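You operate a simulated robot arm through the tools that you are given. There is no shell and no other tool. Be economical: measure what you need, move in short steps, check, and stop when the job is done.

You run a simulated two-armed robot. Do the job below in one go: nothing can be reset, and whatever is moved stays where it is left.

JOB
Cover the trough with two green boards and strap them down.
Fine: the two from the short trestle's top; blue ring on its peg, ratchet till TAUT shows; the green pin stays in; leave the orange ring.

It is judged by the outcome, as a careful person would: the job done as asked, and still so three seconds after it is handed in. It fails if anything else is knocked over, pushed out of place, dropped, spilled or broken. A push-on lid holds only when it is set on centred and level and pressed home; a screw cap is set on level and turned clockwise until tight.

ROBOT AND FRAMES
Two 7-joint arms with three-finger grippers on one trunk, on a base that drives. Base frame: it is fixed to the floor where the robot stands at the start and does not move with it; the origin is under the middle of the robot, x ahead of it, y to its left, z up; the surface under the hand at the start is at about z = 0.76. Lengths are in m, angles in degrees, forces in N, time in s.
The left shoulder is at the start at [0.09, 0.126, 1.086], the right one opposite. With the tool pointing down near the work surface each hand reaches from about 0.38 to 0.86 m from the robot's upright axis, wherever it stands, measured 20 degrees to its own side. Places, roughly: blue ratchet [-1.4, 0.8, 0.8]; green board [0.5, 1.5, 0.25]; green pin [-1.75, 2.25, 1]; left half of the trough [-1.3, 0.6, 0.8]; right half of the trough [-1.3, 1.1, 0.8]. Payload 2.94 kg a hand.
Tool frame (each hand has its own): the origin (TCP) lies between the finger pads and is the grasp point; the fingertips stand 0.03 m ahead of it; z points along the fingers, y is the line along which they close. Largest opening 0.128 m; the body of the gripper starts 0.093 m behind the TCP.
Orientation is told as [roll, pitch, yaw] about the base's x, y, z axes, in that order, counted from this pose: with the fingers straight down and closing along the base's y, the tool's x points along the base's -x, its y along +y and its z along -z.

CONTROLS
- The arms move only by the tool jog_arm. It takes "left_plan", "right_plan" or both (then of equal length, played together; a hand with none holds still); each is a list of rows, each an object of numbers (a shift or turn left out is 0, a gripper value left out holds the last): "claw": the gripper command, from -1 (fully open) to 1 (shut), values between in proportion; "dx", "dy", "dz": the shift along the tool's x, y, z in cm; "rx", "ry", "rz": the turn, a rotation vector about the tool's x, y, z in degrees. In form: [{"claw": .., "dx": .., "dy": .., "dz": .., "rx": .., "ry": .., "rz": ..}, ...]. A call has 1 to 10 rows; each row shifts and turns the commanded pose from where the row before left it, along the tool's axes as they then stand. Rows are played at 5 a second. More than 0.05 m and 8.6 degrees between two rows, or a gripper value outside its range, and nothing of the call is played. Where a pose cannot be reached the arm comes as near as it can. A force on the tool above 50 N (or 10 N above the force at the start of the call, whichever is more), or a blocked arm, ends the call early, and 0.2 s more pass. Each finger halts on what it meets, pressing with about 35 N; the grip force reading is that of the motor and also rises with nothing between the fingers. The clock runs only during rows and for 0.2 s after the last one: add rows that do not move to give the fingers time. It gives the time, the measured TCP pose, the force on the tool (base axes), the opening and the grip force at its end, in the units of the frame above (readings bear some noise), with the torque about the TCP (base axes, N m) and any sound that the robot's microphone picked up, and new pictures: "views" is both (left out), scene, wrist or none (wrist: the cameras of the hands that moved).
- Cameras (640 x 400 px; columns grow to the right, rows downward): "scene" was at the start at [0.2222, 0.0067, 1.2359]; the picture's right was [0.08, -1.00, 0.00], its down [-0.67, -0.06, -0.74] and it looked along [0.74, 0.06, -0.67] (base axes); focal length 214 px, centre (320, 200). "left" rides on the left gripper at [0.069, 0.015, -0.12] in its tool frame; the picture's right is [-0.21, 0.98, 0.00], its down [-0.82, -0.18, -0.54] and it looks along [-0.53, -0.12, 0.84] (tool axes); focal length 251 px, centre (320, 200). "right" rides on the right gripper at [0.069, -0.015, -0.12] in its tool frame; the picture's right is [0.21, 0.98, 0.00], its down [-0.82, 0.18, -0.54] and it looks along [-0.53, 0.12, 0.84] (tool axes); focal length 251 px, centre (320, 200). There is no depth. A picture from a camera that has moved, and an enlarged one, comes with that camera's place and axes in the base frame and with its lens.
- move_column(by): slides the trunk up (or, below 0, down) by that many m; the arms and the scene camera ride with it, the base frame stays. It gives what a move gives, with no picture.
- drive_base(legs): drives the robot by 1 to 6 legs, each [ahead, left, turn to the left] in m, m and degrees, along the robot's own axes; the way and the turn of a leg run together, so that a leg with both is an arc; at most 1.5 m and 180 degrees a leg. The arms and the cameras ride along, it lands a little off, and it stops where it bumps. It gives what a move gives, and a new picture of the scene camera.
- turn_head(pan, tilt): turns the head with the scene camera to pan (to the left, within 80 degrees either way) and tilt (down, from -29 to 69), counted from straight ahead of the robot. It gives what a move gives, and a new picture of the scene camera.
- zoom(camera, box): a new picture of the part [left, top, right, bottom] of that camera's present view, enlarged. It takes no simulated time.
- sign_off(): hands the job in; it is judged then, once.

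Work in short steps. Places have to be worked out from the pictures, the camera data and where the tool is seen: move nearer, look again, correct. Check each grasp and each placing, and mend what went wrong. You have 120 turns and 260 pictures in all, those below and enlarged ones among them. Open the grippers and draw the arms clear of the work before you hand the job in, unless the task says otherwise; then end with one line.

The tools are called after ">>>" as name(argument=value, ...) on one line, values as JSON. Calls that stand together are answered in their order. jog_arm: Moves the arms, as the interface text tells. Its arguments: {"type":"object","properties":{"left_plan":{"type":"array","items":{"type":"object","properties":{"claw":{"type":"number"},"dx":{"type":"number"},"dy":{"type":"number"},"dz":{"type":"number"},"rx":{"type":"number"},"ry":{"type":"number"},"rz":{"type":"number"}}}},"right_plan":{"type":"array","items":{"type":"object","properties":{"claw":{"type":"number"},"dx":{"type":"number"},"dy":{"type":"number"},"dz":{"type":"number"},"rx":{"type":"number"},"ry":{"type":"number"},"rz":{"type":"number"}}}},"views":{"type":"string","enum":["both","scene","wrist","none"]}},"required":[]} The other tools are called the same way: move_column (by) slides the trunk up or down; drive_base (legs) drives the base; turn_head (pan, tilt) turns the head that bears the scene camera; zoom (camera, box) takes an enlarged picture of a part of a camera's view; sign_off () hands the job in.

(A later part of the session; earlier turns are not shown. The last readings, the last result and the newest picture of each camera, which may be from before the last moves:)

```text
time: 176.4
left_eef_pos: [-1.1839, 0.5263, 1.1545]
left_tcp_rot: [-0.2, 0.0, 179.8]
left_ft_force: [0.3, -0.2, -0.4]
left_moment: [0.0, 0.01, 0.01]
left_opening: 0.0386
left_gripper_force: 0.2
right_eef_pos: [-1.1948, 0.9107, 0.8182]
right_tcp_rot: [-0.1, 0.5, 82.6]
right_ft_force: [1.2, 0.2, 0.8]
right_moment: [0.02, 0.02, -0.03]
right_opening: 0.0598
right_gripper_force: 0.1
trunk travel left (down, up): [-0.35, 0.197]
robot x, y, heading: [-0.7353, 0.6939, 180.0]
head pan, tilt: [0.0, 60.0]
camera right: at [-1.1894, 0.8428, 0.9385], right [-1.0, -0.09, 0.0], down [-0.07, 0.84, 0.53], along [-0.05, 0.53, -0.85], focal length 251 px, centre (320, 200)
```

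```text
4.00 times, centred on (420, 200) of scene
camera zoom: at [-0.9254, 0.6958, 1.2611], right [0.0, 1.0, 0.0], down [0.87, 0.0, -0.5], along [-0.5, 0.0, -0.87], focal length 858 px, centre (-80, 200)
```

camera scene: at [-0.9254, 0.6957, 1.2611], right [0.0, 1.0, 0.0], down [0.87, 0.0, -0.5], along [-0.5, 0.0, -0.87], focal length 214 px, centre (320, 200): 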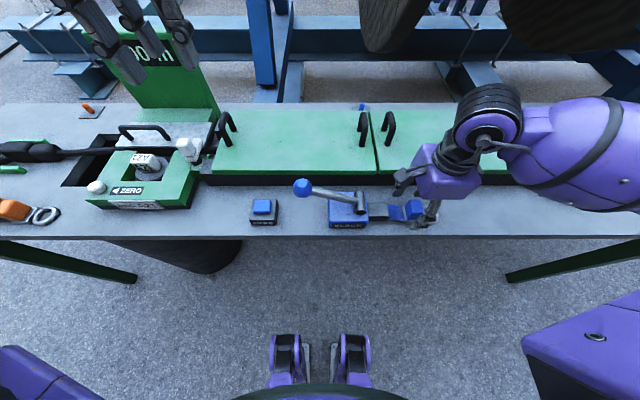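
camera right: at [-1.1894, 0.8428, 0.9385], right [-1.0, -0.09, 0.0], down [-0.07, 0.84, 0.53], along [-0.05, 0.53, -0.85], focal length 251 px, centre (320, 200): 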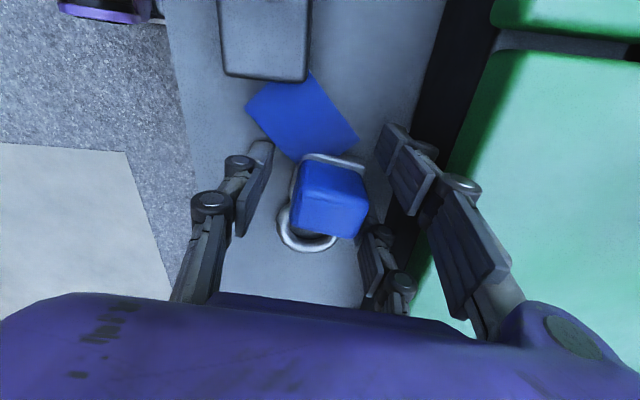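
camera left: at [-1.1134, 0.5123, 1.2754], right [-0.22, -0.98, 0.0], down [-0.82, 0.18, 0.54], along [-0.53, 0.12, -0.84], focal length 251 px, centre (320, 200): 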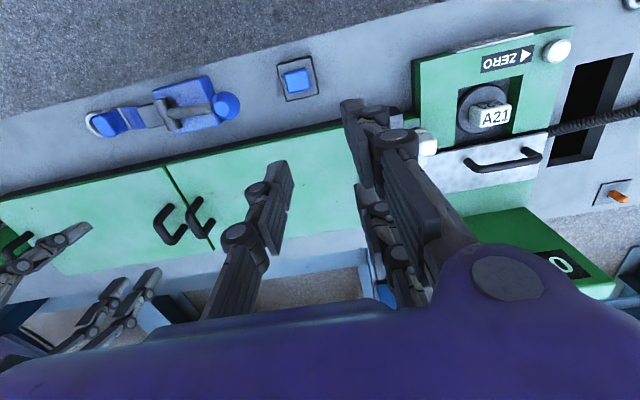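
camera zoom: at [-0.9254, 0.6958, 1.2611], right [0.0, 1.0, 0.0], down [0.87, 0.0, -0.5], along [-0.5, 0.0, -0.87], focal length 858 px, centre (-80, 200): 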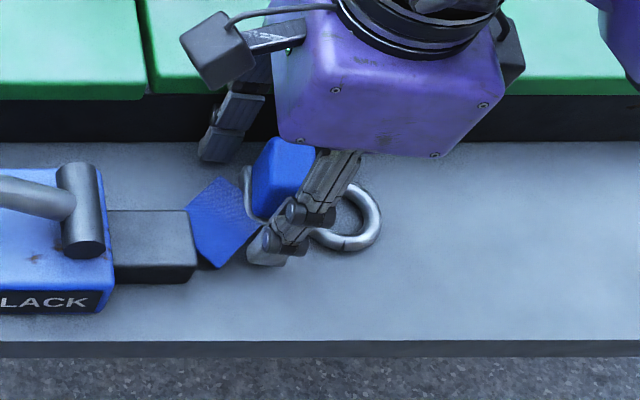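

No table contact yet, and the block is well inside the fingers. I close stepwise.

>>> jog_arm(right_plan=[{"claw": 0.25, "dz": 0.2}, {"claw": 0.4}, {"claw": 0.5}, {"claw": 0.6}, {"claw": 1}, {}, {}], views="wrist")

```text
time: 178.0
left_eef_pos: [-1.1836, 0.5265, 1.1553]
left_tcp_rot: [-0.2, -0.1, 179.9]
left_ft_force: [-0.2, -0.8, 0.2]
left_moment: [0.03, 0.05, 0.01]
left_opening: 0.0386
left_gripper_force: 0.0
right_eef_pos: [-1.1963, 0.911, 0.8152]
right_tcp_rot: [0.1, 0.4, 82.6]
right_ft_force: [-2.2, 0.1, 3.8]
right_moment: [0.07, 0.12, 0.05]
right_opening: 0.0427
right_gripper_force: 35.3
trunk travel left (down, up): [-0.35, 0.197]
robot x, y, heading: [-0.7358, 0.6979, 179.8]
head pan, tilt: [0.0, 60.0]
camera right: at [-1.1895, 0.8424, 0.9366], right [-1.0, -0.09, 0.0], down [-0.07, 0.84, 0.53], along [-0.05, 0.53, -0.85], focal length 251 px, centre (320, 200)
```

right: 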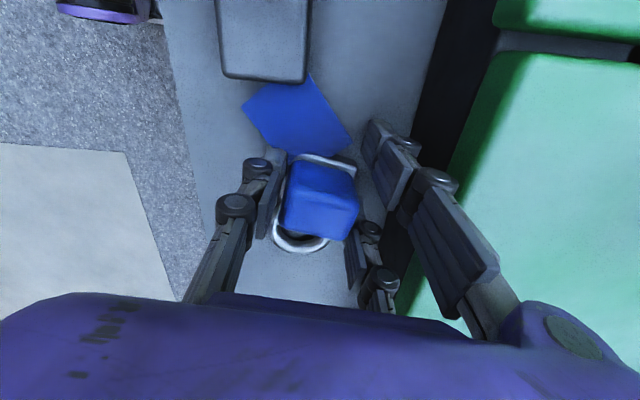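

A firm hold now (opening 0.043, 35 N). I lift slowly and watch the pull of the strap.

>>> jog_arm(right_plan=[{"dz": -1}, {"dz": -2}, {"dz": -2}, {"dz": -2}, {"dz": -2}, {"dz": -2}, {"dz": -2}, {"dz": -2}, {}], views="both")

```text
time: 180.0
left_eef_pos: [-1.1833, 0.5273, 1.1554]
left_tcp_rot: [-0.2, 0.0, 180.0]
left_ft_force: [0.3, -0.5, -0.6]
left_moment: [0.02, 0.01, 0.0]
left_opening: 0.0384
left_gripper_force: 0.1
right_eef_pos: [-1.196, 0.9131, 0.967]
right_tcp_rot: [0.1, 0.6, 82.7]
right_ft_force: [0.4, 0.4, -2.4]
right_moment: [-0.08, 0.02, -0.06]
right_opening: 0.0425
right_gripper_force: 35.0
trunk travel left (down, up): [-0.35, 0.197]
robot x, y, heading: [-0.7382, 0.6942, 179.7]
head pan, tilt: [0.0, 60.0]
camera scene: at [-0.9256, 0.696, 1.2611], right [0.0, 1.0, 0.0], down [0.87, 0.0, -0.5], along [-0.5, 0.0, -0.87], focal length 214 px, centre (320, 200)
camera right: at [-1.1894, 0.8438, 1.0869], right [-1.0, -0.09, 0.0], down [-0.07, 0.84, 0.53], along [-0.05, 0.53, -0.85], focal length 251 px, centre (320, 200)
```

scene: 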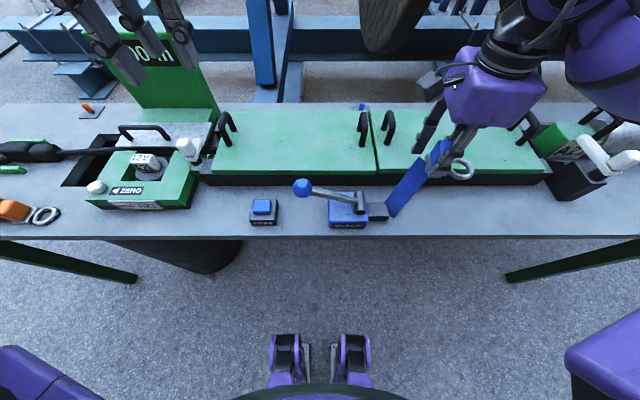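
right: 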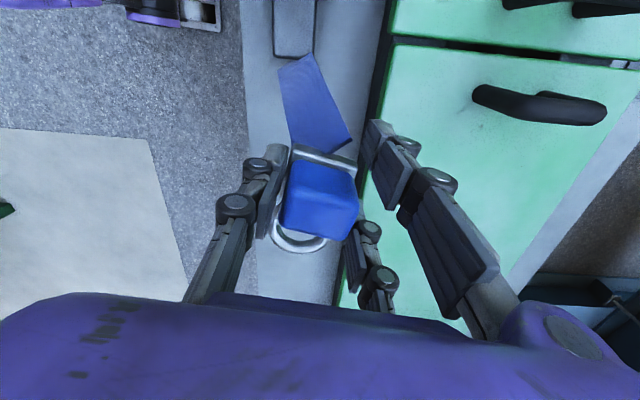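

The strap pays out freely. I turn the hand by about +90° so that the ring leads toward the peg.

>>> jog_arm(right_plan=[{"rz": -8.2}, {"rz": -8.2}, {"rz": -8.2}, {"rz": -8.2}, {"rz": -8.2}, {"rz": -8.2}, {"rz": -8.2}, {"rz": -8.2}, {"rz": -8.2}, {"rz": -8.2}], views="none")

>>> jog_arm(right_plan=[{"rz": -7.6}, {"rz": -7.7}, {"dx": -2, "dy": 2}, {"dx": -3, "dy": 2}, {"dx": -3, "dy": 2}, {"dx": -3, "dy": 1.5}, {"dx": -3}, {}], views="both")

```text
time: 182.2
left_eef_pos: [-1.1839, 0.5269, 1.1555]
left_tcp_rot: [-0.2, -0.1, 179.9]
left_ft_force: [-0.8, 0.2, 1.0]
left_moment: [-0.02, 0.0, 0.01]
left_opening: 0.0384
left_gripper_force: 0.0
right_eef_pos: [-1.1965, 0.9132, 0.9659]
right_tcp_rot: [0.4, 0.2, 164.8]
right_ft_force: [-0.7, -0.2, -2.1]
right_moment: [-0.04, 0.0, 0.0]
right_opening: 0.0423
right_gripper_force: 34.4
trunk travel left (down, up): [-0.35, 0.197]
robot x, y, heading: [-0.7391, 0.6946, 179.8]
head pan, tilt: [0.0, 60.0]
```

```text
time: 184.0
left_eef_pos: [-1.182, 0.5277, 1.1551]
left_tcp_rot: [-0.2, -0.1, 179.9]
left_ft_force: [0.2, 0.2, 0.0]
left_moment: [0.0, 0.01, 0.01]
left_opening: 0.0383
left_gripper_force: 0.0
right_eef_pos: [-1.3371, 0.8385, 0.9671]
right_tcp_rot: [0.5, -0.1, 179.9]
right_ft_force: [-0.4, -0.6, -2.4]
right_moment: [0.02, -0.03, -0.01]
right_opening: 0.0426
right_gripper_force: 35.3
trunk travel left (down, up): [-0.35, 0.197]
robot x, y, heading: [-0.7382, 0.6983, 179.8]
head pan, tilt: [0.0, 60.0]
camera scene: at [-0.9252, 0.6959, 1.2611], right [0.0, 1.0, 0.0], down [0.87, 0.0, -0.5], along [-0.5, 0.0, -0.87], focal length 214 px, centre (320, 200)
camera right: at [-1.2668, 0.8546, 1.0868], right [0.21, -0.98, 0.01], down [-0.82, -0.18, 0.54], along [-0.53, -0.12, -0.84], focal length 251 px, centre (320, 200)
```

scene: 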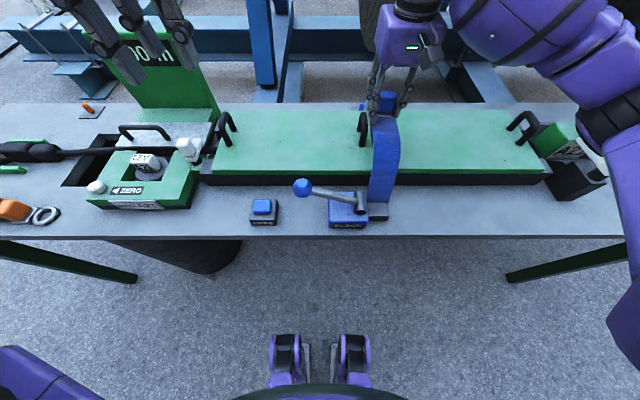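
right: 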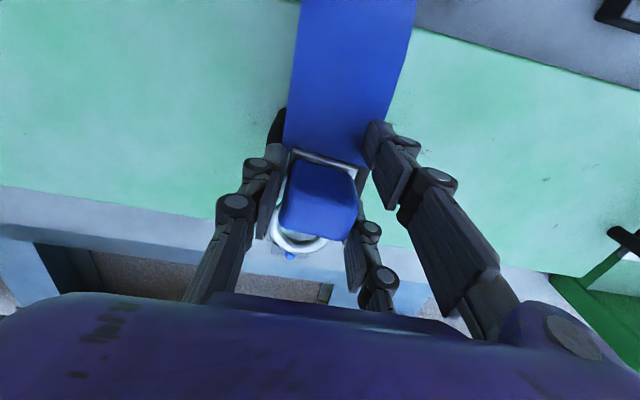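

The ring now leads toward the peg, which I can see beyond it. I move on ~10 cm and zoom the wrist view for ring-to-peg alignment.

>>> jog_arm(right_plan=[{"dx": -3}, {"dx": -3}, {"dx": -3}, {"dz": 1}, {}], views="wrist")

>>> zoom(camera="right", box=[240, 140, 400, 240])

>>> zoom(camera="scene", box=[320, 50, 480, 150])

```text
time: 185.2
left_eef_pos: [-1.1844, 0.5273, 1.1557]
left_tcp_rot: [-0.2, 0.0, 180.0]
left_ft_force: [0.1, -0.1, 0.2]
left_moment: [-0.03, -0.01, 0.0]
left_opening: 0.0382
left_gripper_force: 0.1
right_eef_pos: [-1.4255, 0.8369, 0.9558]
right_tcp_rot: [0.4, -0.1, 179.9]
right_ft_force: [-0.3, -0.6, -2.0]
right_moment: [-0.01, -0.04, 0.02]
right_opening: 0.0427
right_gripper_force: 34.6
trunk travel left (down, up): [-0.35, 0.197]
robot x, y, heading: [-0.7409, 0.6925, 180.1]
head pan, tilt: [0.0, 60.0]
camera right: at [-1.3574, 0.8544, 1.0762], right [0.21, -0.98, 0.01], down [-0.82, -0.18, 0.54], along [-0.53, -0.12, -0.84], focal length 251 px, centre (320, 200)
```

right: 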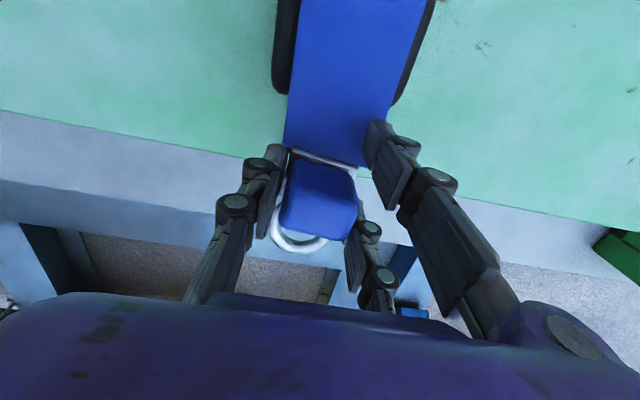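

```text
4.00 times, centred on (320, 190) of right
camera zoom: at [-1.3574, 0.8544, 1.0762], right [0.21, -0.98, 0.01], down [-0.82, -0.18, 0.54], along [-0.53, -0.12, -0.84], focal length 1006 px, centre (320, 240)
```

zoom: 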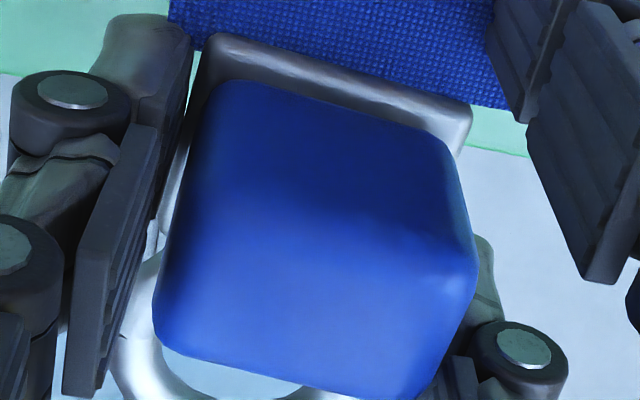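

```text
4.00 times, centred on (400, 100) of scene
camera zoom: at [-0.9257, 0.6956, 1.2611], right [0.0, 1.0, 0.0], down [0.87, 0.0, -0.5], along [-0.5, 0.0, -0.87], focal length 858 px, centre (0, 600)
```

zoom: 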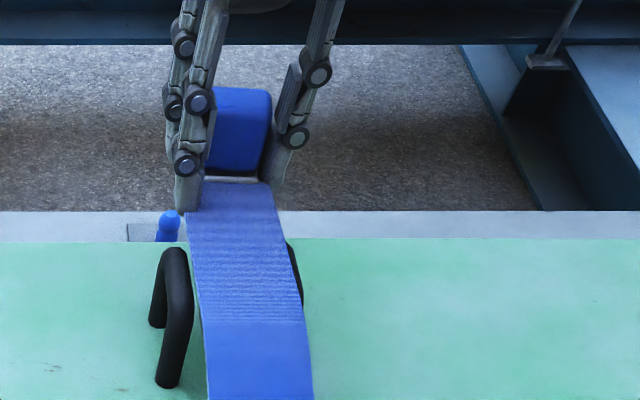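

Ring-to-peg alignment is hard to see from behind. I bring the left hand's camera in (staying at y≈0.63) for a side view of the ring and peg.

>>> jog_arm(left_plan=[{"dx": -2.3, "dy": -2}, {"dx": -2.3, "dy": -2}, {"dx": -2.3, "dy": -2}, {"dx": -2.3, "dy": -2}, {"dx": -2.3, "dy": -2}, {}], views="wrist")

>>> zoom(camera="left", box=[40, 60, 280, 210])

```text
time: 186.6
left_eef_pos: [-1.2996, 0.6256, 1.1559]
left_tcp_rot: [-0.2, 0.0, 179.9]
left_ft_force: [0.1, 0.1, 0.2]
left_moment: [0.02, 0.01, 0.03]
left_opening: 0.0382
left_gripper_force: 0.0
right_eef_pos: [-1.4262, 0.8366, 0.9564]
right_tcp_rot: [0.5, -0.1, 179.9]
right_ft_force: [-0.1, -0.6, -1.9]
right_moment: [0.0, -0.02, 0.01]
right_opening: 0.0425
right_gripper_force: 35.2
trunk travel left (down, up): [-0.35, 0.197]
robot x, y, heading: [-0.7383, 0.6947, 179.9]
head pan, tilt: [0.0, 60.0]
camera left: at [-1.228, 0.6125, 1.2752], right [-0.22, -0.98, 0.0], down [-0.82, 0.18, 0.54], along [-0.53, 0.12, -0.84], focal length 251 px, centre (320, 200)
```

left: 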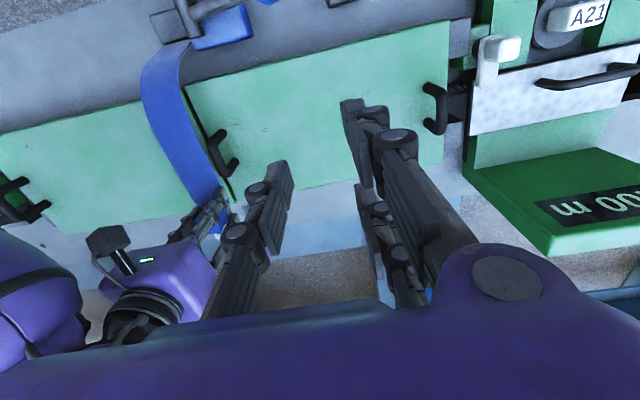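

```text
2.67 times, centred on (160, 135) of left
camera zoom: at [-1.228, 0.6125, 1.2752], right [-0.22, -0.98, 0.0], down [-0.82, 0.18, 0.54], along [-0.53, 0.12, -0.84], focal length 670 px, centre (747, 373)
```

zoom: 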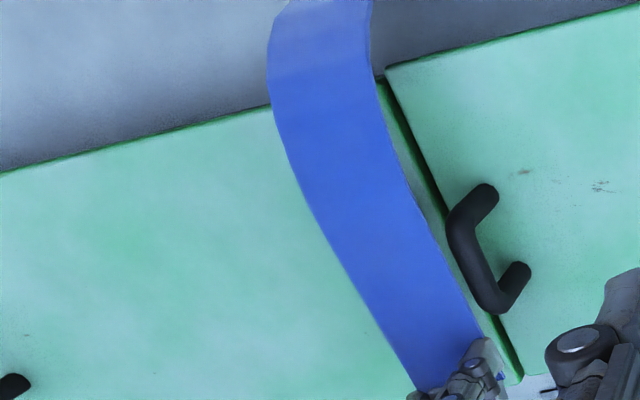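

I yaw the left hand ~45° toward the peg so its fingers stop blocking the view.

>>> jog_arm(left_plan=[{"rz": 8.2}, {"rz": 8.2}, {"rz": 8.2}, {"rz": 8.2}, {"rz": 8.2}, {"rz": 8.2}, {"dx": -1.5}, {}], views="wrist")

```text
time: 188.4
left_eef_pos: [-1.3086, 0.638, 1.1564]
left_tcp_rot: [-0.1, -0.2, 130.6]
left_ft_force: [-0.4, -0.4, 0.0]
left_moment: [0.0, 0.01, -0.01]
left_opening: 0.0382
left_gripper_force: 0.1
right_eef_pos: [-1.4266, 0.8384, 0.9575]
right_tcp_rot: [0.4, -0.1, 179.8]
right_ft_force: [-0.3, -0.3, -1.6]
right_moment: [0.0, -0.05, -0.01]
right_opening: 0.0424
right_gripper_force: 35.4
trunk travel left (down, up): [-0.35, 0.197]
robot x, y, heading: [-0.7402, 0.695, 179.7]
head pan, tilt: [0.0, 60.0]
camera left: at [-1.2739, 0.5765, 1.2753], right [-0.88, -0.47, 0.0], down [-0.4, 0.74, 0.54], along [-0.26, 0.48, -0.84], focal length 251 px, centre (320, 200)
```

left: 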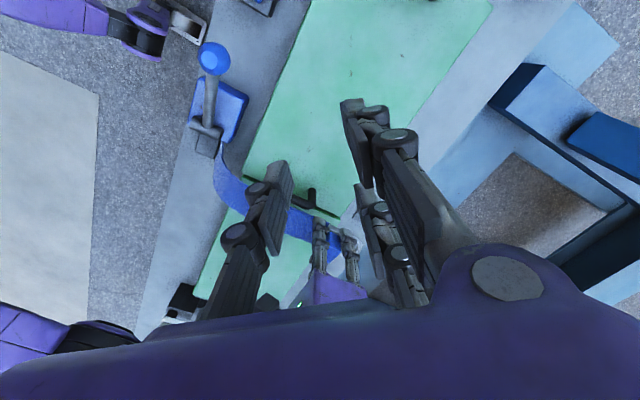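

That view is blocked too. I withdraw the left hand and use the right wrist camera zoomed on the ring's hole instead.

>>> jog_arm(left_plan=[{"dx": 4}, {"dx": 4, "rz": -8.2}, {"rz": -8.2}, {"rz": -8.2}, {"rz": -8.2}, {"rz": -8.2}, {"rz": -8.2, "dx": 2}, {"dx": 3}, {"dx": 3}], views="none")

>>> zoom(camera="right", box=[240, 190, 400, 290])

```text
time: 190.4
left_eef_pos: [-1.1762, 0.5765, 1.157]
left_tcp_rot: [-0.2, 0.0, 179.9]
left_ft_force: [-0.2, 0.0, -0.4]
left_moment: [0.01, 0.01, 0.03]
left_opening: 0.0382
left_gripper_force: 0.0
right_eef_pos: [-1.4247, 0.8378, 0.9572]
right_tcp_rot: [0.5, -0.1, 179.9]
right_ft_force: [0.7, 0.3, -2.4]
right_moment: [0.0, -0.06, 0.0]
right_opening: 0.0427
right_gripper_force: 34.8
trunk travel left (down, up): [-0.35, 0.197]
robot x, y, heading: [-0.7373, 0.6955, 179.7]
head pan, tilt: [0.0, 60.0]
```

```text
4.00 times, centred on (320, 240) of right
camera zoom: at [-1.3567, 0.8544, 1.0767], right [0.21, -0.98, 0.01], down [-0.82, -0.17, 0.54], along [-0.53, -0.12, -0.84], focal length 1006 px, centre (320, 40)
```

zoom: 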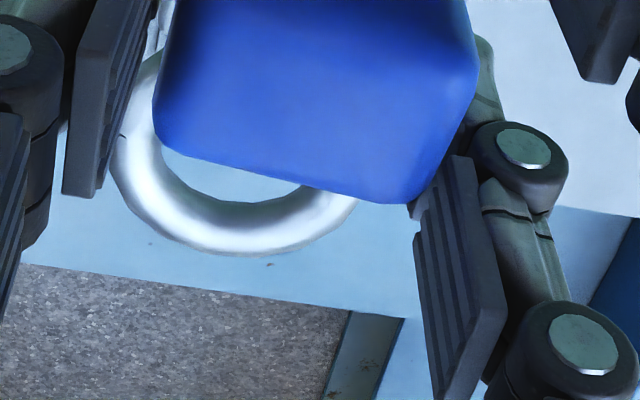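

Ring centre in the tool frame ≈(-0.047, -0.004, 0.022), ring inner Ø≈28 mm; peg ≈(-1.543, 0.835), top z≈0.818. I move to hover with the ring just above the peg and check through the hole.

>>> jog_arm(right_plan=[{"dx": -2.5, "dy": 0.3}, {"dx": -2.5, "dy": 0.3}, {"dx": -2.1}, {"dz": 2}, {"dz": 2}, {"dz": 2}, {"dz": 2}, {}], views="none")

>>> zoom(camera="right", box=[240, 190, 400, 290])

>>> zoom(camera="scene", box=[330, 60, 410, 110])

```text
time: 192.2
left_eef_pos: [-1.175, 0.5729, 1.1571]
left_tcp_rot: [-0.4, -0.2, 179.9]
left_ft_force: [0.4, 1.2, -0.2]
left_moment: [-0.01, -0.02, 0.0]
left_opening: 0.0383
left_gripper_force: 0.1
right_eef_pos: [-1.4972, 0.8256, 0.8811]
right_tcp_rot: [0.9, -0.5, -179.9]
right_ft_force: [-3.5, -13.5, 29.5]
right_moment: [-1.09, -1.05, -0.56]
right_opening: 0.0446
right_gripper_force: 35.3
trunk travel left (down, up): [-0.35, 0.197]
robot x, y, heading: [-0.7378, 0.698, 179.5]
head pan, tilt: [0.0, 60.0]
```

```text
4.00 times, centred on (320, 240) of right
camera zoom: at [-1.427, 0.8429, 1.0011], right [0.22, -0.98, 0.01], down [-0.82, -0.17, 0.55], along [-0.54, -0.13, -0.83], focal length 1006 px, centre (320, 40)
```

zoom: 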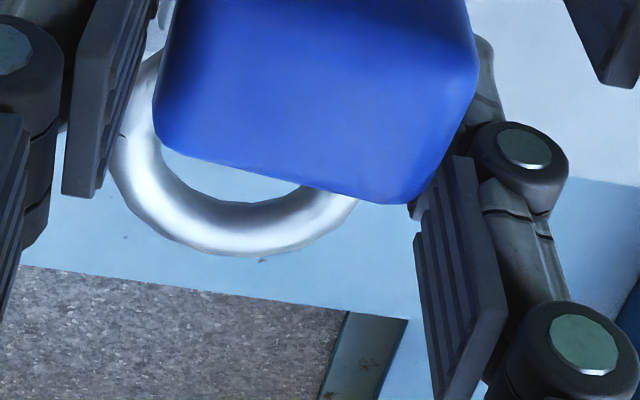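

```text
8.00 times, centred on (370, 85) of scene
camera zoom: at [-0.9233, 0.6936, 1.2617], right [0.0, 1.0, 0.0], down [0.87, 0.0, -0.5], along [-0.5, 0.0, -0.87], focal length 1716 px, centre (-80, 1120)
```

zoom: 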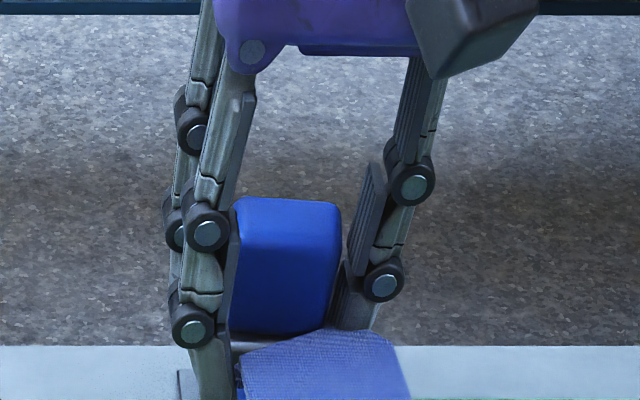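

The readings (29 N up, moment arm ≈ +0.039 m in x) say the strap buckle's rear touches the back edge of the board, so the hand can't come down level there. I back up 3 cm and tilt the hand ~25° so that the ring end dips.

>>> jog_arm(right_plan=[{"dz": -1.5}, {"dz": -2}, {"ry": 8.3}, {"ry": 8.3}, {"ry": 8.3}, {}], views="both")

>>> zoom(camera="right", box=[240, 190, 400, 290])

>>> zoom(camera="scene", box=[320, 60, 480, 160])

```text
time: 193.6
left_eef_pos: [-1.1779, 0.5742, 1.1559]
left_tcp_rot: [-0.3, 0.0, 180.0]
left_ft_force: [0.1, -0.2, 0.0]
left_moment: [0.03, -0.02, 0.0]
left_opening: 0.0382
left_gripper_force: 0.0
right_eef_pos: [-1.4519, 0.8307, 0.9349]
right_tcp_rot: [0.4, 25.0, -179.7]
right_ft_force: [0.1, -0.1, -2.9]
right_moment: [0.04, -0.01, 0.01]
right_opening: 0.0426
right_gripper_force: 34.8
right hand out of reach, approached as far as the arm can: row 4, 5
trunk travel left (down, up): [-0.35, 0.197]
robot x, y, heading: [-0.7402, 0.6946, 180.1]
head pan, tilt: [0.0, 60.0]
camera scene: at [-0.926, 0.6943, 1.261], right [0.0, 1.0, 0.0], down [0.87, 0.0, -0.5], along [-0.5, 0.0, -0.87], focal length 214 px, centre (320, 200)
camera right: at [-1.4401, 0.846, 1.0727], right [0.19, -0.98, 0.1], down [-0.97, -0.18, 0.15], along [-0.13, -0.12, -0.98], focal length 251 px, centre (320, 200)
```

scene: 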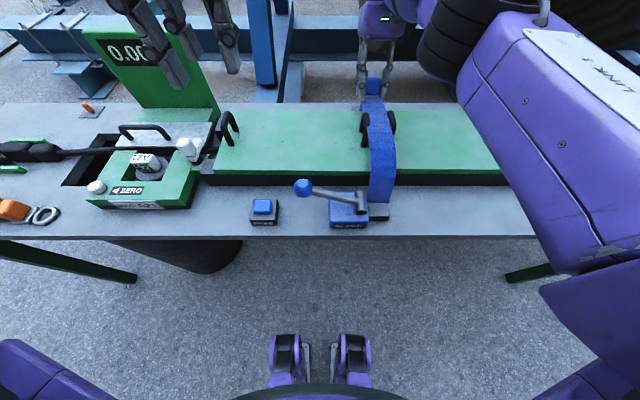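
right: 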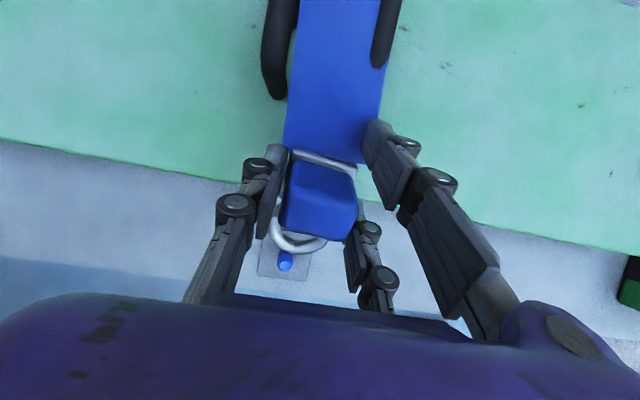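

```text
4.00 times, centred on (320, 240) of right
camera zoom: at [-1.4401, 0.846, 1.0727], right [0.19, -0.98, 0.1], down [-0.97, -0.18, 0.15], along [-0.13, -0.12, -0.98], focal length 1006 px, centre (320, 40)
```

zoom: 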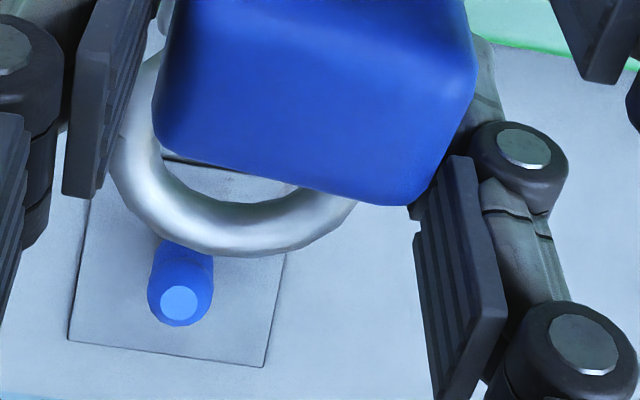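

```text
4.00 times, centred on (400, 110) of scene
camera zoom: at [-0.926, 0.6943, 1.261], right [0.0, 1.0, 0.0], down [0.87, 0.0, -0.5], along [-0.5, 0.0, -0.87], focal length 858 px, centre (0, 560)
```

zoom: 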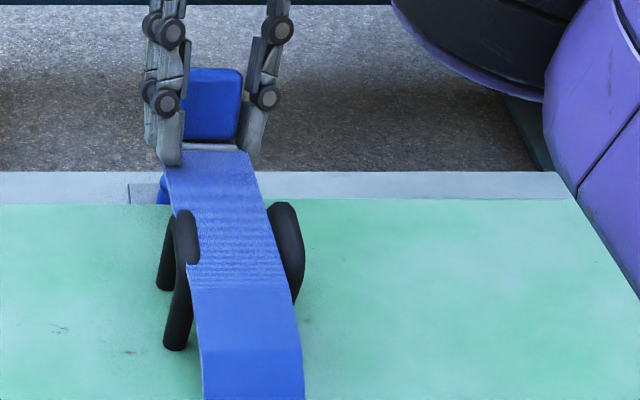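

Now the peg is clearly visible past the ring: peg ≈(-1.546, 0.838). The arm is at its reach limit when tilted, so I drive 6.5 cm closer.

>>> drive_base(legs=[[0.065, 0, 0]])

>>> zoom(camera="right", box=[240, 190, 400, 290])

```text
time: 194.6
left_eef_pos: [-1.24, 0.576, 1.1555]
left_tcp_rot: [-0.2, 0.1, 179.9]
left_ft_force: [-0.5, -0.8, -0.8]
left_moment: [0.04, -0.02, 0.01]
left_opening: 0.0385
left_gripper_force: 0.1
right_eef_pos: [-1.5177, 0.832, 0.934]
right_tcp_rot: [0.5, 24.8, -179.9]
right_ft_force: [0.8, -0.3, -2.9]
right_moment: [-0.02, -0.04, -0.02]
right_opening: 0.0426
right_gripper_force: 34.9
trunk travel left (down, up): [-0.35, 0.197]
robot x, y, heading: [-0.7971, 0.697, 180.1]
head pan, tilt: [0.0, 60.0]
camera scene: at [-0.9901, 0.6959, 1.261], right [0.0, 1.0, 0.0], down [0.87, 0.0, -0.5], along [-0.5, 0.0, -0.87], focal length 214 px, centre (320, 200)
```

scene: 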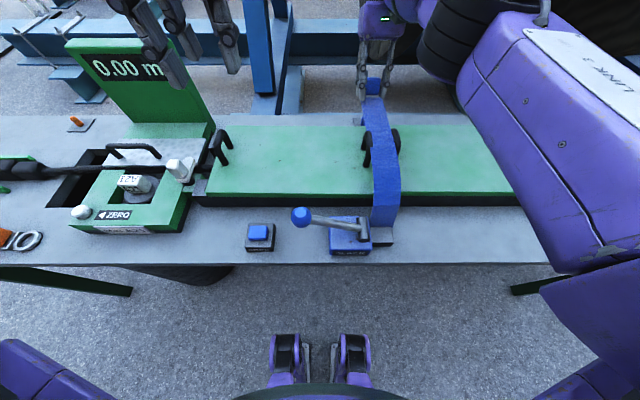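

```text
4.00 times, centred on (320, 240) of right
camera zoom: at [-1.5042, 0.8479, 1.0724], right [0.19, -0.98, 0.1], down [-0.97, -0.18, 0.15], along [-0.13, -0.12, -0.98], focal length 1006 px, centre (320, 40)
```

zoom: 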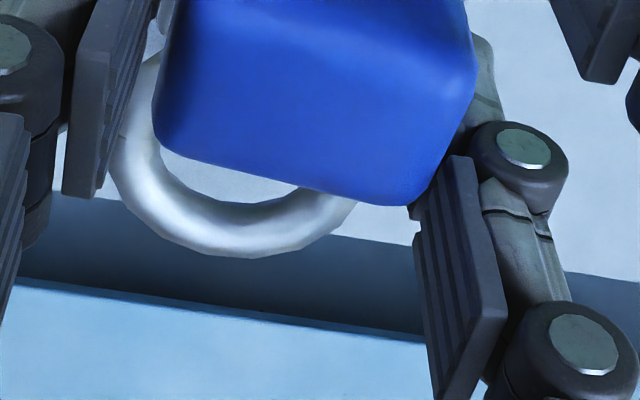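

The ring is now over the peg by computation (offset −5 mm x, −2 mm y). I trim and go down vertically 5 cm first.

>>> jog_arm(right_plan=[{"dx": 0.3, "dy": -0.2, "dz": 0.1}, {"dx": -0.53, "dz": 1.13}, {"dx": -0.53, "dz": 1.13}, {"dx": -0.53, "dz": 1.13}, {"dx": -0.53, "dz": 1.13}, {}], views="wrist")

>>> zoom(camera="scene", box=[330, 60, 430, 122])

```text
time: 196.0
left_eef_pos: [-1.2395, 0.5767, 1.1556]
left_tcp_rot: [-0.2, -0.2, 179.9]
left_ft_force: [0.2, -0.1, -0.8]
left_moment: [0.01, 0.02, 0.01]
left_opening: 0.0382
left_gripper_force: 0.0
right_eef_pos: [-1.5129, 0.8347, 0.8859]
right_tcp_rot: [0.5, 24.9, -179.8]
right_ft_force: [0.3, -1.0, -2.1]
right_moment: [0.08, -0.01, 0.05]
right_opening: 0.0424
right_gripper_force: 35.0
trunk travel left (down, up): [-0.35, 0.197]
robot x, y, heading: [-0.8061, 0.6958, 179.8]
head pan, tilt: [0.0, 60.0]
camera right: at [-1.5001, 0.8498, 1.0231], right [0.19, -0.98, 0.1], down [-0.97, -0.18, 0.15], along [-0.13, -0.12, -0.98], focal length 251 px, centre (320, 200)
```

right: 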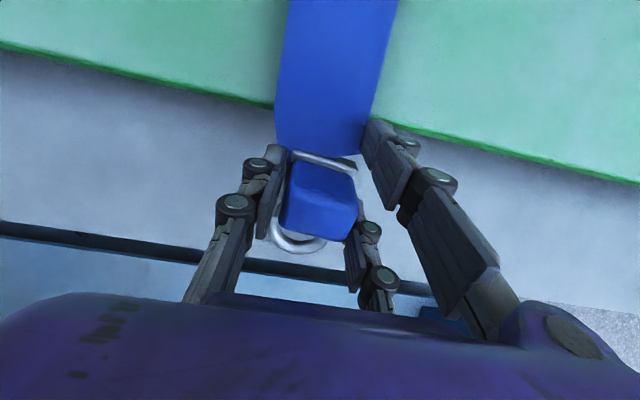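

```text
6.40 times, centred on (380, 91) of scene
camera zoom: at [-0.9894, 0.696, 1.2611], right [0.0, 1.0, 0.0], down [0.87, 0.0, -0.5], along [-0.5, 0.0, -0.87], focal length 1373 px, centre (-64, 898)
```

zoom: 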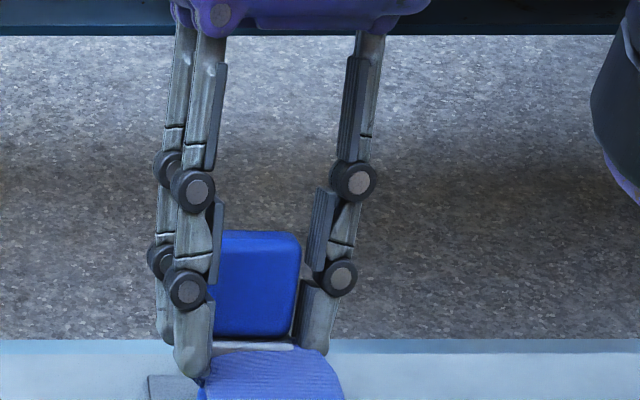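

No contact, ring centre ≈(-1.547, 0.838, 0.846). I continue down 3.5 cm in small steps.

>>> jog_arm(right_plan=[{"dx": -0.42, "dz": 0.91}, {"dx": -0.42, "dz": 0.91}, {"dx": -0.3, "dz": 0.63}, {"dx": -0.21, "dz": 0.45}, {"dx": -0.13, "dz": 0.27}, {}], views="wrist")

>>> zoom(camera="right", box=[240, 190, 400, 290])

>>> zoom(camera="scene", box=[330, 60, 430, 122])

```text
time: 197.4
left_eef_pos: [-1.2411, 0.5765, 1.1553]
left_tcp_rot: [-0.3, 0.0, 179.9]
left_ft_force: [0.4, -0.3, -0.3]
left_moment: [0.0, 0.01, 0.01]
left_opening: 0.0385
left_gripper_force: 0.0
right_eef_pos: [-1.5132, 0.833, 0.8507]
right_tcp_rot: [0.5, 24.8, -180.0]
right_ft_force: [0.3, 0.1, -2.1]
right_moment: [-0.01, 0.01, 0.01]
right_opening: 0.0423
right_gripper_force: 34.7
trunk travel left (down, up): [-0.35, 0.197]
robot x, y, heading: [-0.8048, 0.6968, 179.7]
head pan, tilt: [0.0, 60.0]
camera right: at [-1.4992, 0.8495, 0.9889], right [0.19, -0.98, 0.1], down [-0.97, -0.18, 0.15], along [-0.13, -0.12, -0.98], focal length 251 px, centre (320, 200)
```

right: 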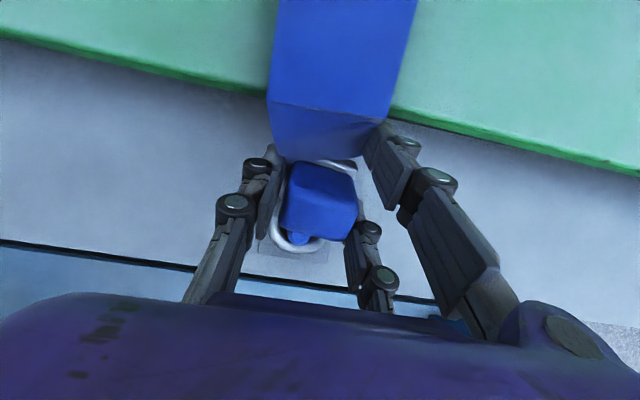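

```text
4.00 times, centred on (320, 240) of right
camera zoom: at [-1.4992, 0.8495, 0.9889], right [0.19, -0.98, 0.1], down [-0.97, -0.18, 0.15], along [-0.13, -0.12, -0.98], focal length 1006 px, centre (320, 40)
```

zoom: 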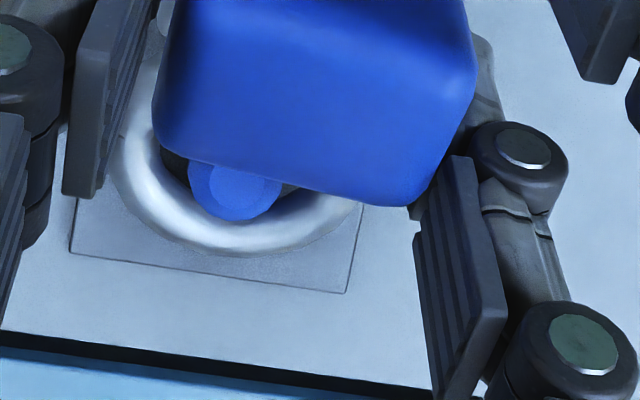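

```text
6.40 times, centred on (380, 91) of scene
camera zoom: at [-0.9895, 0.6958, 1.2611], right [0.0, 1.0, 0.0], down [0.87, 0.0, -0.5], along [-0.5, 0.0, -0.87], focal length 1373 px, centre (-64, 898)
```

zoom: 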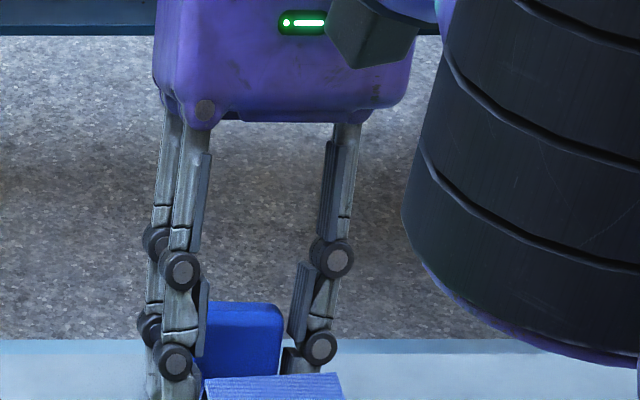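

The blue peg shows up inside the ring. I lower a further ~1.2 cm to seat it.

>>> jog_arm(right_plan=[{"dx": -0.17, "dz": 0.36}, {"dx": -0.17, "dz": 0.36}, {"dx": -0.17, "dz": 0.36}, {}], views="none")

>>> zoom(camera="right", box=[240, 190, 400, 290])

```text
time: 198.4
left_eef_pos: [-1.2388, 0.5767, 1.1573]
left_tcp_rot: [-0.2, -0.2, 179.9]
left_ft_force: [0.0, 0.0, 0.8]
left_moment: [0.0, 0.0, 0.0]
left_opening: 0.0385
left_gripper_force: 0.0
right_eef_pos: [-1.5094, 0.8306, 0.8463]
right_tcp_rot: [0.5, 24.6, -179.9]
right_ft_force: [4.3, 1.7, 15.2]
right_moment: [0.04, 0.79, -0.09]
right_opening: 0.0425
right_gripper_force: 35.2
right hand out of reach, approached as far as the arm can: row 3
trunk travel left (down, up): [-0.35, 0.197]
robot x, y, heading: [-0.8036, 0.691, 180.0]
head pan, tilt: [0.0, 60.0]
```

```text
4.00 times, centred on (320, 240) of right
camera zoom: at [-1.4967, 0.8485, 0.9833], right [0.19, -0.98, 0.1], down [-0.97, -0.18, 0.15], along [-0.13, -0.12, -0.98], focal length 1006 px, centre (320, 40)
```

zoom: 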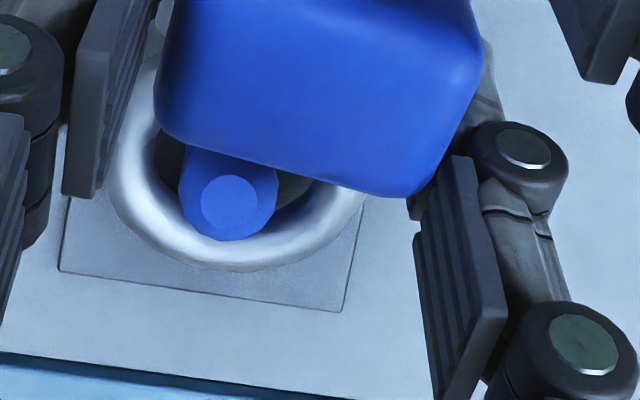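

The peg protrudes through the ring, whose front touches the base plate. I open the fingers and check that it stays.

>>> jog_arm(right_plan=[{"claw": 0.2}, {"claw": 0.0}, {}, {}], views="none")

>>> zoom(camera="right", box=[240, 150, 400, 250])

```text
time: 199.4
left_eef_pos: [-1.2411, 0.5756, 1.1554]
left_tcp_rot: [-0.2, -0.2, 180.0]
left_ft_force: [0.9, 0.0, -0.2]
left_moment: [-0.01, 0.03, 0.01]
left_opening: 0.0384
left_gripper_force: 0.0
right_eef_pos: [-1.5111, 0.8314, 0.8436]
right_tcp_rot: [0.4, 24.8, -179.9]
right_ft_force: [-0.4, 0.3, 0.7]
right_moment: [0.02, 0.0, 0.01]
right_opening: 0.0639
right_gripper_force: 0.1
trunk travel left (down, up): [-0.35, 0.197]
robot x, y, heading: [-0.8016, 0.6981, 180.0]
head pan, tilt: [0.0, 60.0]
```

```text
4.00 times, centred on (320, 200) of right
camera zoom: at [-1.4982, 0.8485, 0.9815], right [0.19, -0.98, 0.1], down [-0.97, -0.18, 0.15], along [-0.13, -0.12, -0.98], focal length 1006 px, centre (320, 200)
```

zoom: 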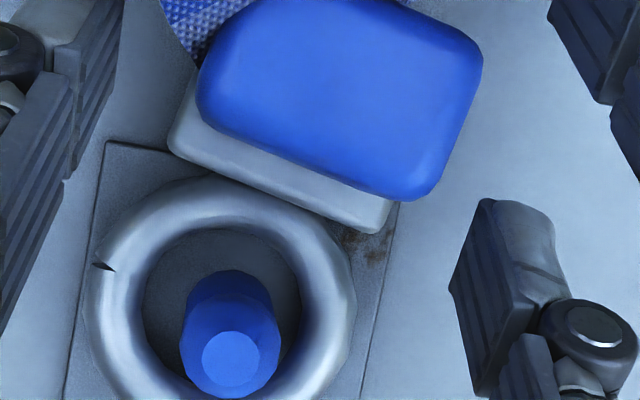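

The ring lies flat around the peg. I rise straight up and clear, and inspect.

>>> jog_arm(right_plan=[{"dx": 0.63, "dz": -1.36}, {"dx": 0.84, "dz": -1.8}, {"dx": 1.26, "dz": -2.7}, {"dx": 1.26, "dz": -2.7}, {"dx": 1.26, "dz": -2.7}, {"ry": -8.2}, {"ry": -8.2}, {"ry": -8.4}, {}], views="both")

>>> zoom(camera="scene", box=[280, 80, 480, 260])

```text
time: 201.4
left_eef_pos: [-1.2413, 0.576, 1.1553]
left_tcp_rot: [-0.3, 0.0, 180.0]
left_ft_force: [0.2, 0.7, 0.5]
left_moment: [0.02, -0.01, -0.01]
left_opening: 0.0383
left_gripper_force: 0.1
right_eef_pos: [-1.5106, 0.8325, 0.9682]
right_tcp_rot: [0.5, 0.0, 179.9]
right_ft_force: [-0.8, 0.9, 0.2]
right_moment: [0.01, -0.01, 0.01]
right_opening: 0.0642
right_gripper_force: 0.1
trunk travel left (down, up): [-0.35, 0.197]
robot x, y, heading: [-0.8003, 0.6967, 180.0]
head pan, tilt: [0.0, 60.0]
camera scene: at [-0.9898, 0.6955, 1.261], right [0.0, 1.0, 0.0], down [0.87, 0.0, -0.5], along [-0.5, 0.0, -0.87], focal length 214 px, centre (320, 200)
camera right: at [-1.4417, 0.8488, 1.0875], right [0.21, -0.98, 0.01], down [-0.82, -0.17, 0.54], along [-0.53, -0.12, -0.84], focal length 251 px, centre (320, 200)
```

scene: 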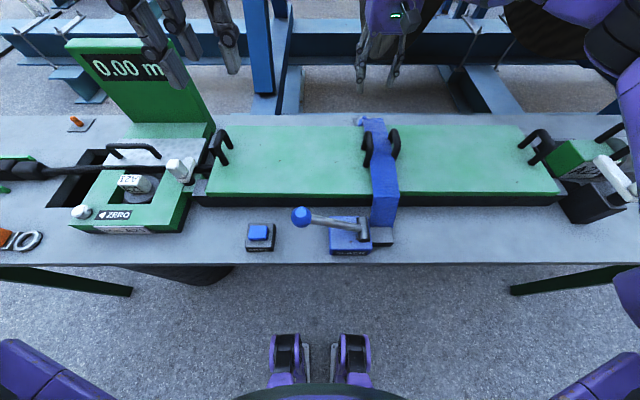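
right: 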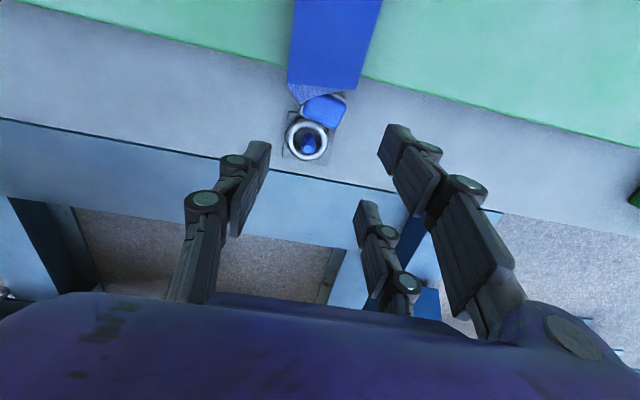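

```text
2.22 times, centred on (380, 170) of scene
camera zoom: at [-0.9898, 0.6955, 1.261], right [0.0, 1.0, 0.0], down [0.87, 0.0, -0.5], along [-0.5, 0.0, -0.87], focal length 477 px, centre (187, 267)
```

zoom: 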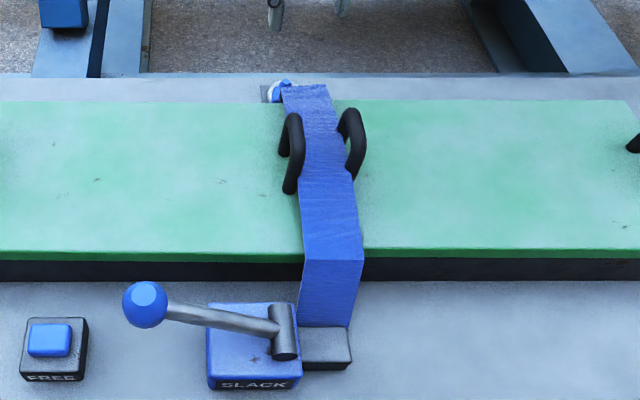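

The strap runs over the joint between the handles with the ring on its peg. Next the ratchet lever: ball ≈(-1.163, 0.66, 0.90), pivot axis along x at ≈(-1.163, 0.79, 0.83). I raise the right hand, back off and turn the left hand to close along x around the ball.

>>> jog_arm(right_plan=[{"dz": -3}, {"dz": -3}, {"dz": -3}, {"dz": -3}, {"dx": 3}, {"dx": 3}, {"dx": 3}, {"dx": 3}], views="none")

>>> drive_base(legs=[[-0.12, -0.17, 0]])

>>> jog_arm(left_plan=[{"rz": -8.2, "claw": -0.1}, {"rz": -8.2}, {"rz": -8.2}, {"rz": -8.2}, {"rz": -8.2}, {"rz": -8.2}, {"rz": -8.2}, {"rz": -8.2}, {"rz": -8.2}, {"rz": -8.2}], views="both")

```text
time: 203.2
left_eef_pos: [-1.2408, 0.5758, 1.157]
left_tcp_rot: [-0.2, -0.1, 179.8]
left_ft_force: [-0.7, 0.1, -0.4]
left_moment: [-0.03, 0.01, 0.02]
left_opening: 0.0386
left_gripper_force: 0.0
right_eef_pos: [-1.3891, 0.8349, 1.0879]
right_tcp_rot: [0.6, -0.2, 179.8]
right_ft_force: [-0.1, -0.5, -0.4]
right_moment: [0.03, 0.04, 0.01]
right_opening: 0.0639
right_gripper_force: 0.2
trunk travel left (down, up): [-0.35, 0.197]
robot x, y, heading: [-0.8025, 0.6926, 179.8]
head pan, tilt: [0.0, 60.0]
```

```text
time: 205.3
left_eef_pos: [-1.1194, 0.7439, 1.1549]
left_tcp_rot: [-0.2, -0.2, 179.9]
left_ft_force: [0.2, -0.7, -0.4]
left_moment: [0.03, 0.01, -0.03]
left_opening: 0.0383
left_gripper_force: 0.0
right_eef_pos: [-1.2698, 0.9998, 1.0881]
right_tcp_rot: [0.4, 0.0, -179.9]
right_ft_force: [-0.6, -0.2, 0.1]
right_moment: [-0.04, 0.02, 0.01]
right_opening: 0.0639
right_gripper_force: 0.1
trunk travel left (down, up): [-0.35, 0.197]
robot x, y, heading: [-0.6823, 0.8644, 179.8]
head pan, tilt: [0.0, 60.0]
camera scene: at [-0.8687, 0.8639, 1.2611], right [0.0, 1.0, 0.0], down [0.87, 0.0, -0.5], along [-0.5, 0.0, -0.87], focal length 214 px, centre (320, 200)
```

scene: 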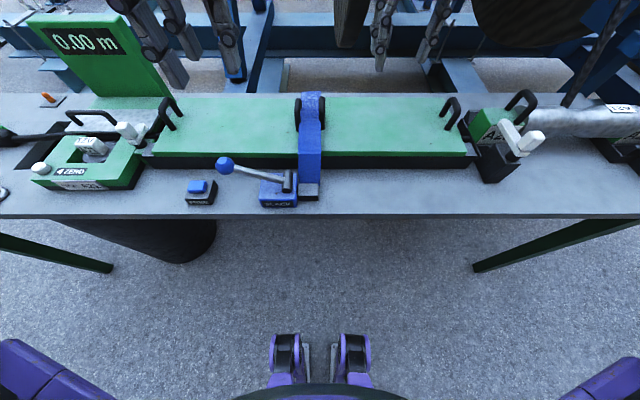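

```text
time: 207.5
left_eef_pos: [-1.1204, 0.7439, 1.156]
left_tcp_rot: [-0.1, 0.2, -98.0]
left_ft_force: [-0.6, 0.4, -0.1]
left_moment: [-0.03, 0.0, -0.03]
left_opening: 0.0705
left_gripper_force: 0.0
right_eef_pos: [-1.2694, 1.0017, 1.0877]
right_tcp_rot: [0.5, -0.1, -180.0]
right_ft_force: [0.4, 0.3, 0.4]
right_moment: [0.0, 0.0, 0.0]
right_opening: 0.0641
right_gripper_force: 0.0
trunk travel left (down, up): [-0.35, 0.197]
robot x, y, heading: [-0.6789, 0.865, 179.7]
head pan, tilt: [0.0, 60.0]
camera scene: at [-0.8687, 0.8638, 1.2611], right [0.0, 1.0, 0.0], down [0.87, 0.0, -0.5], along [-0.5, 0.0, -0.87], focal length 214 px, centre (320, 200)
camera left: at [-1.0937, 0.8105, 1.2756], right [0.94, -0.35, 0.0], down [-0.29, -0.79, 0.54], along [-0.19, -0.5, -0.84], focal length 251 px, centre (320, 200)
```

scene: 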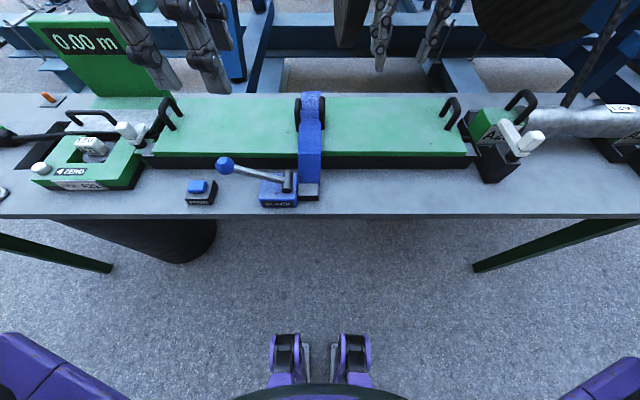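
left: 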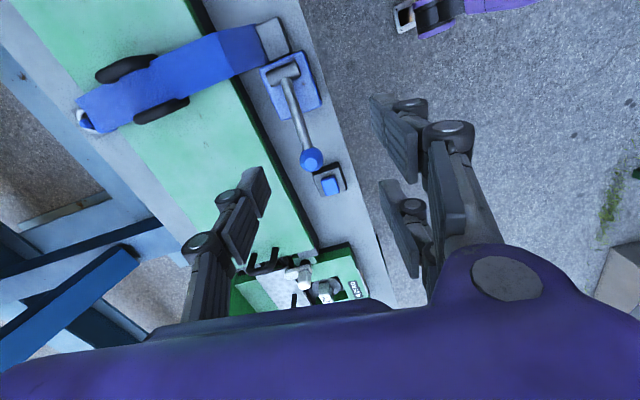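

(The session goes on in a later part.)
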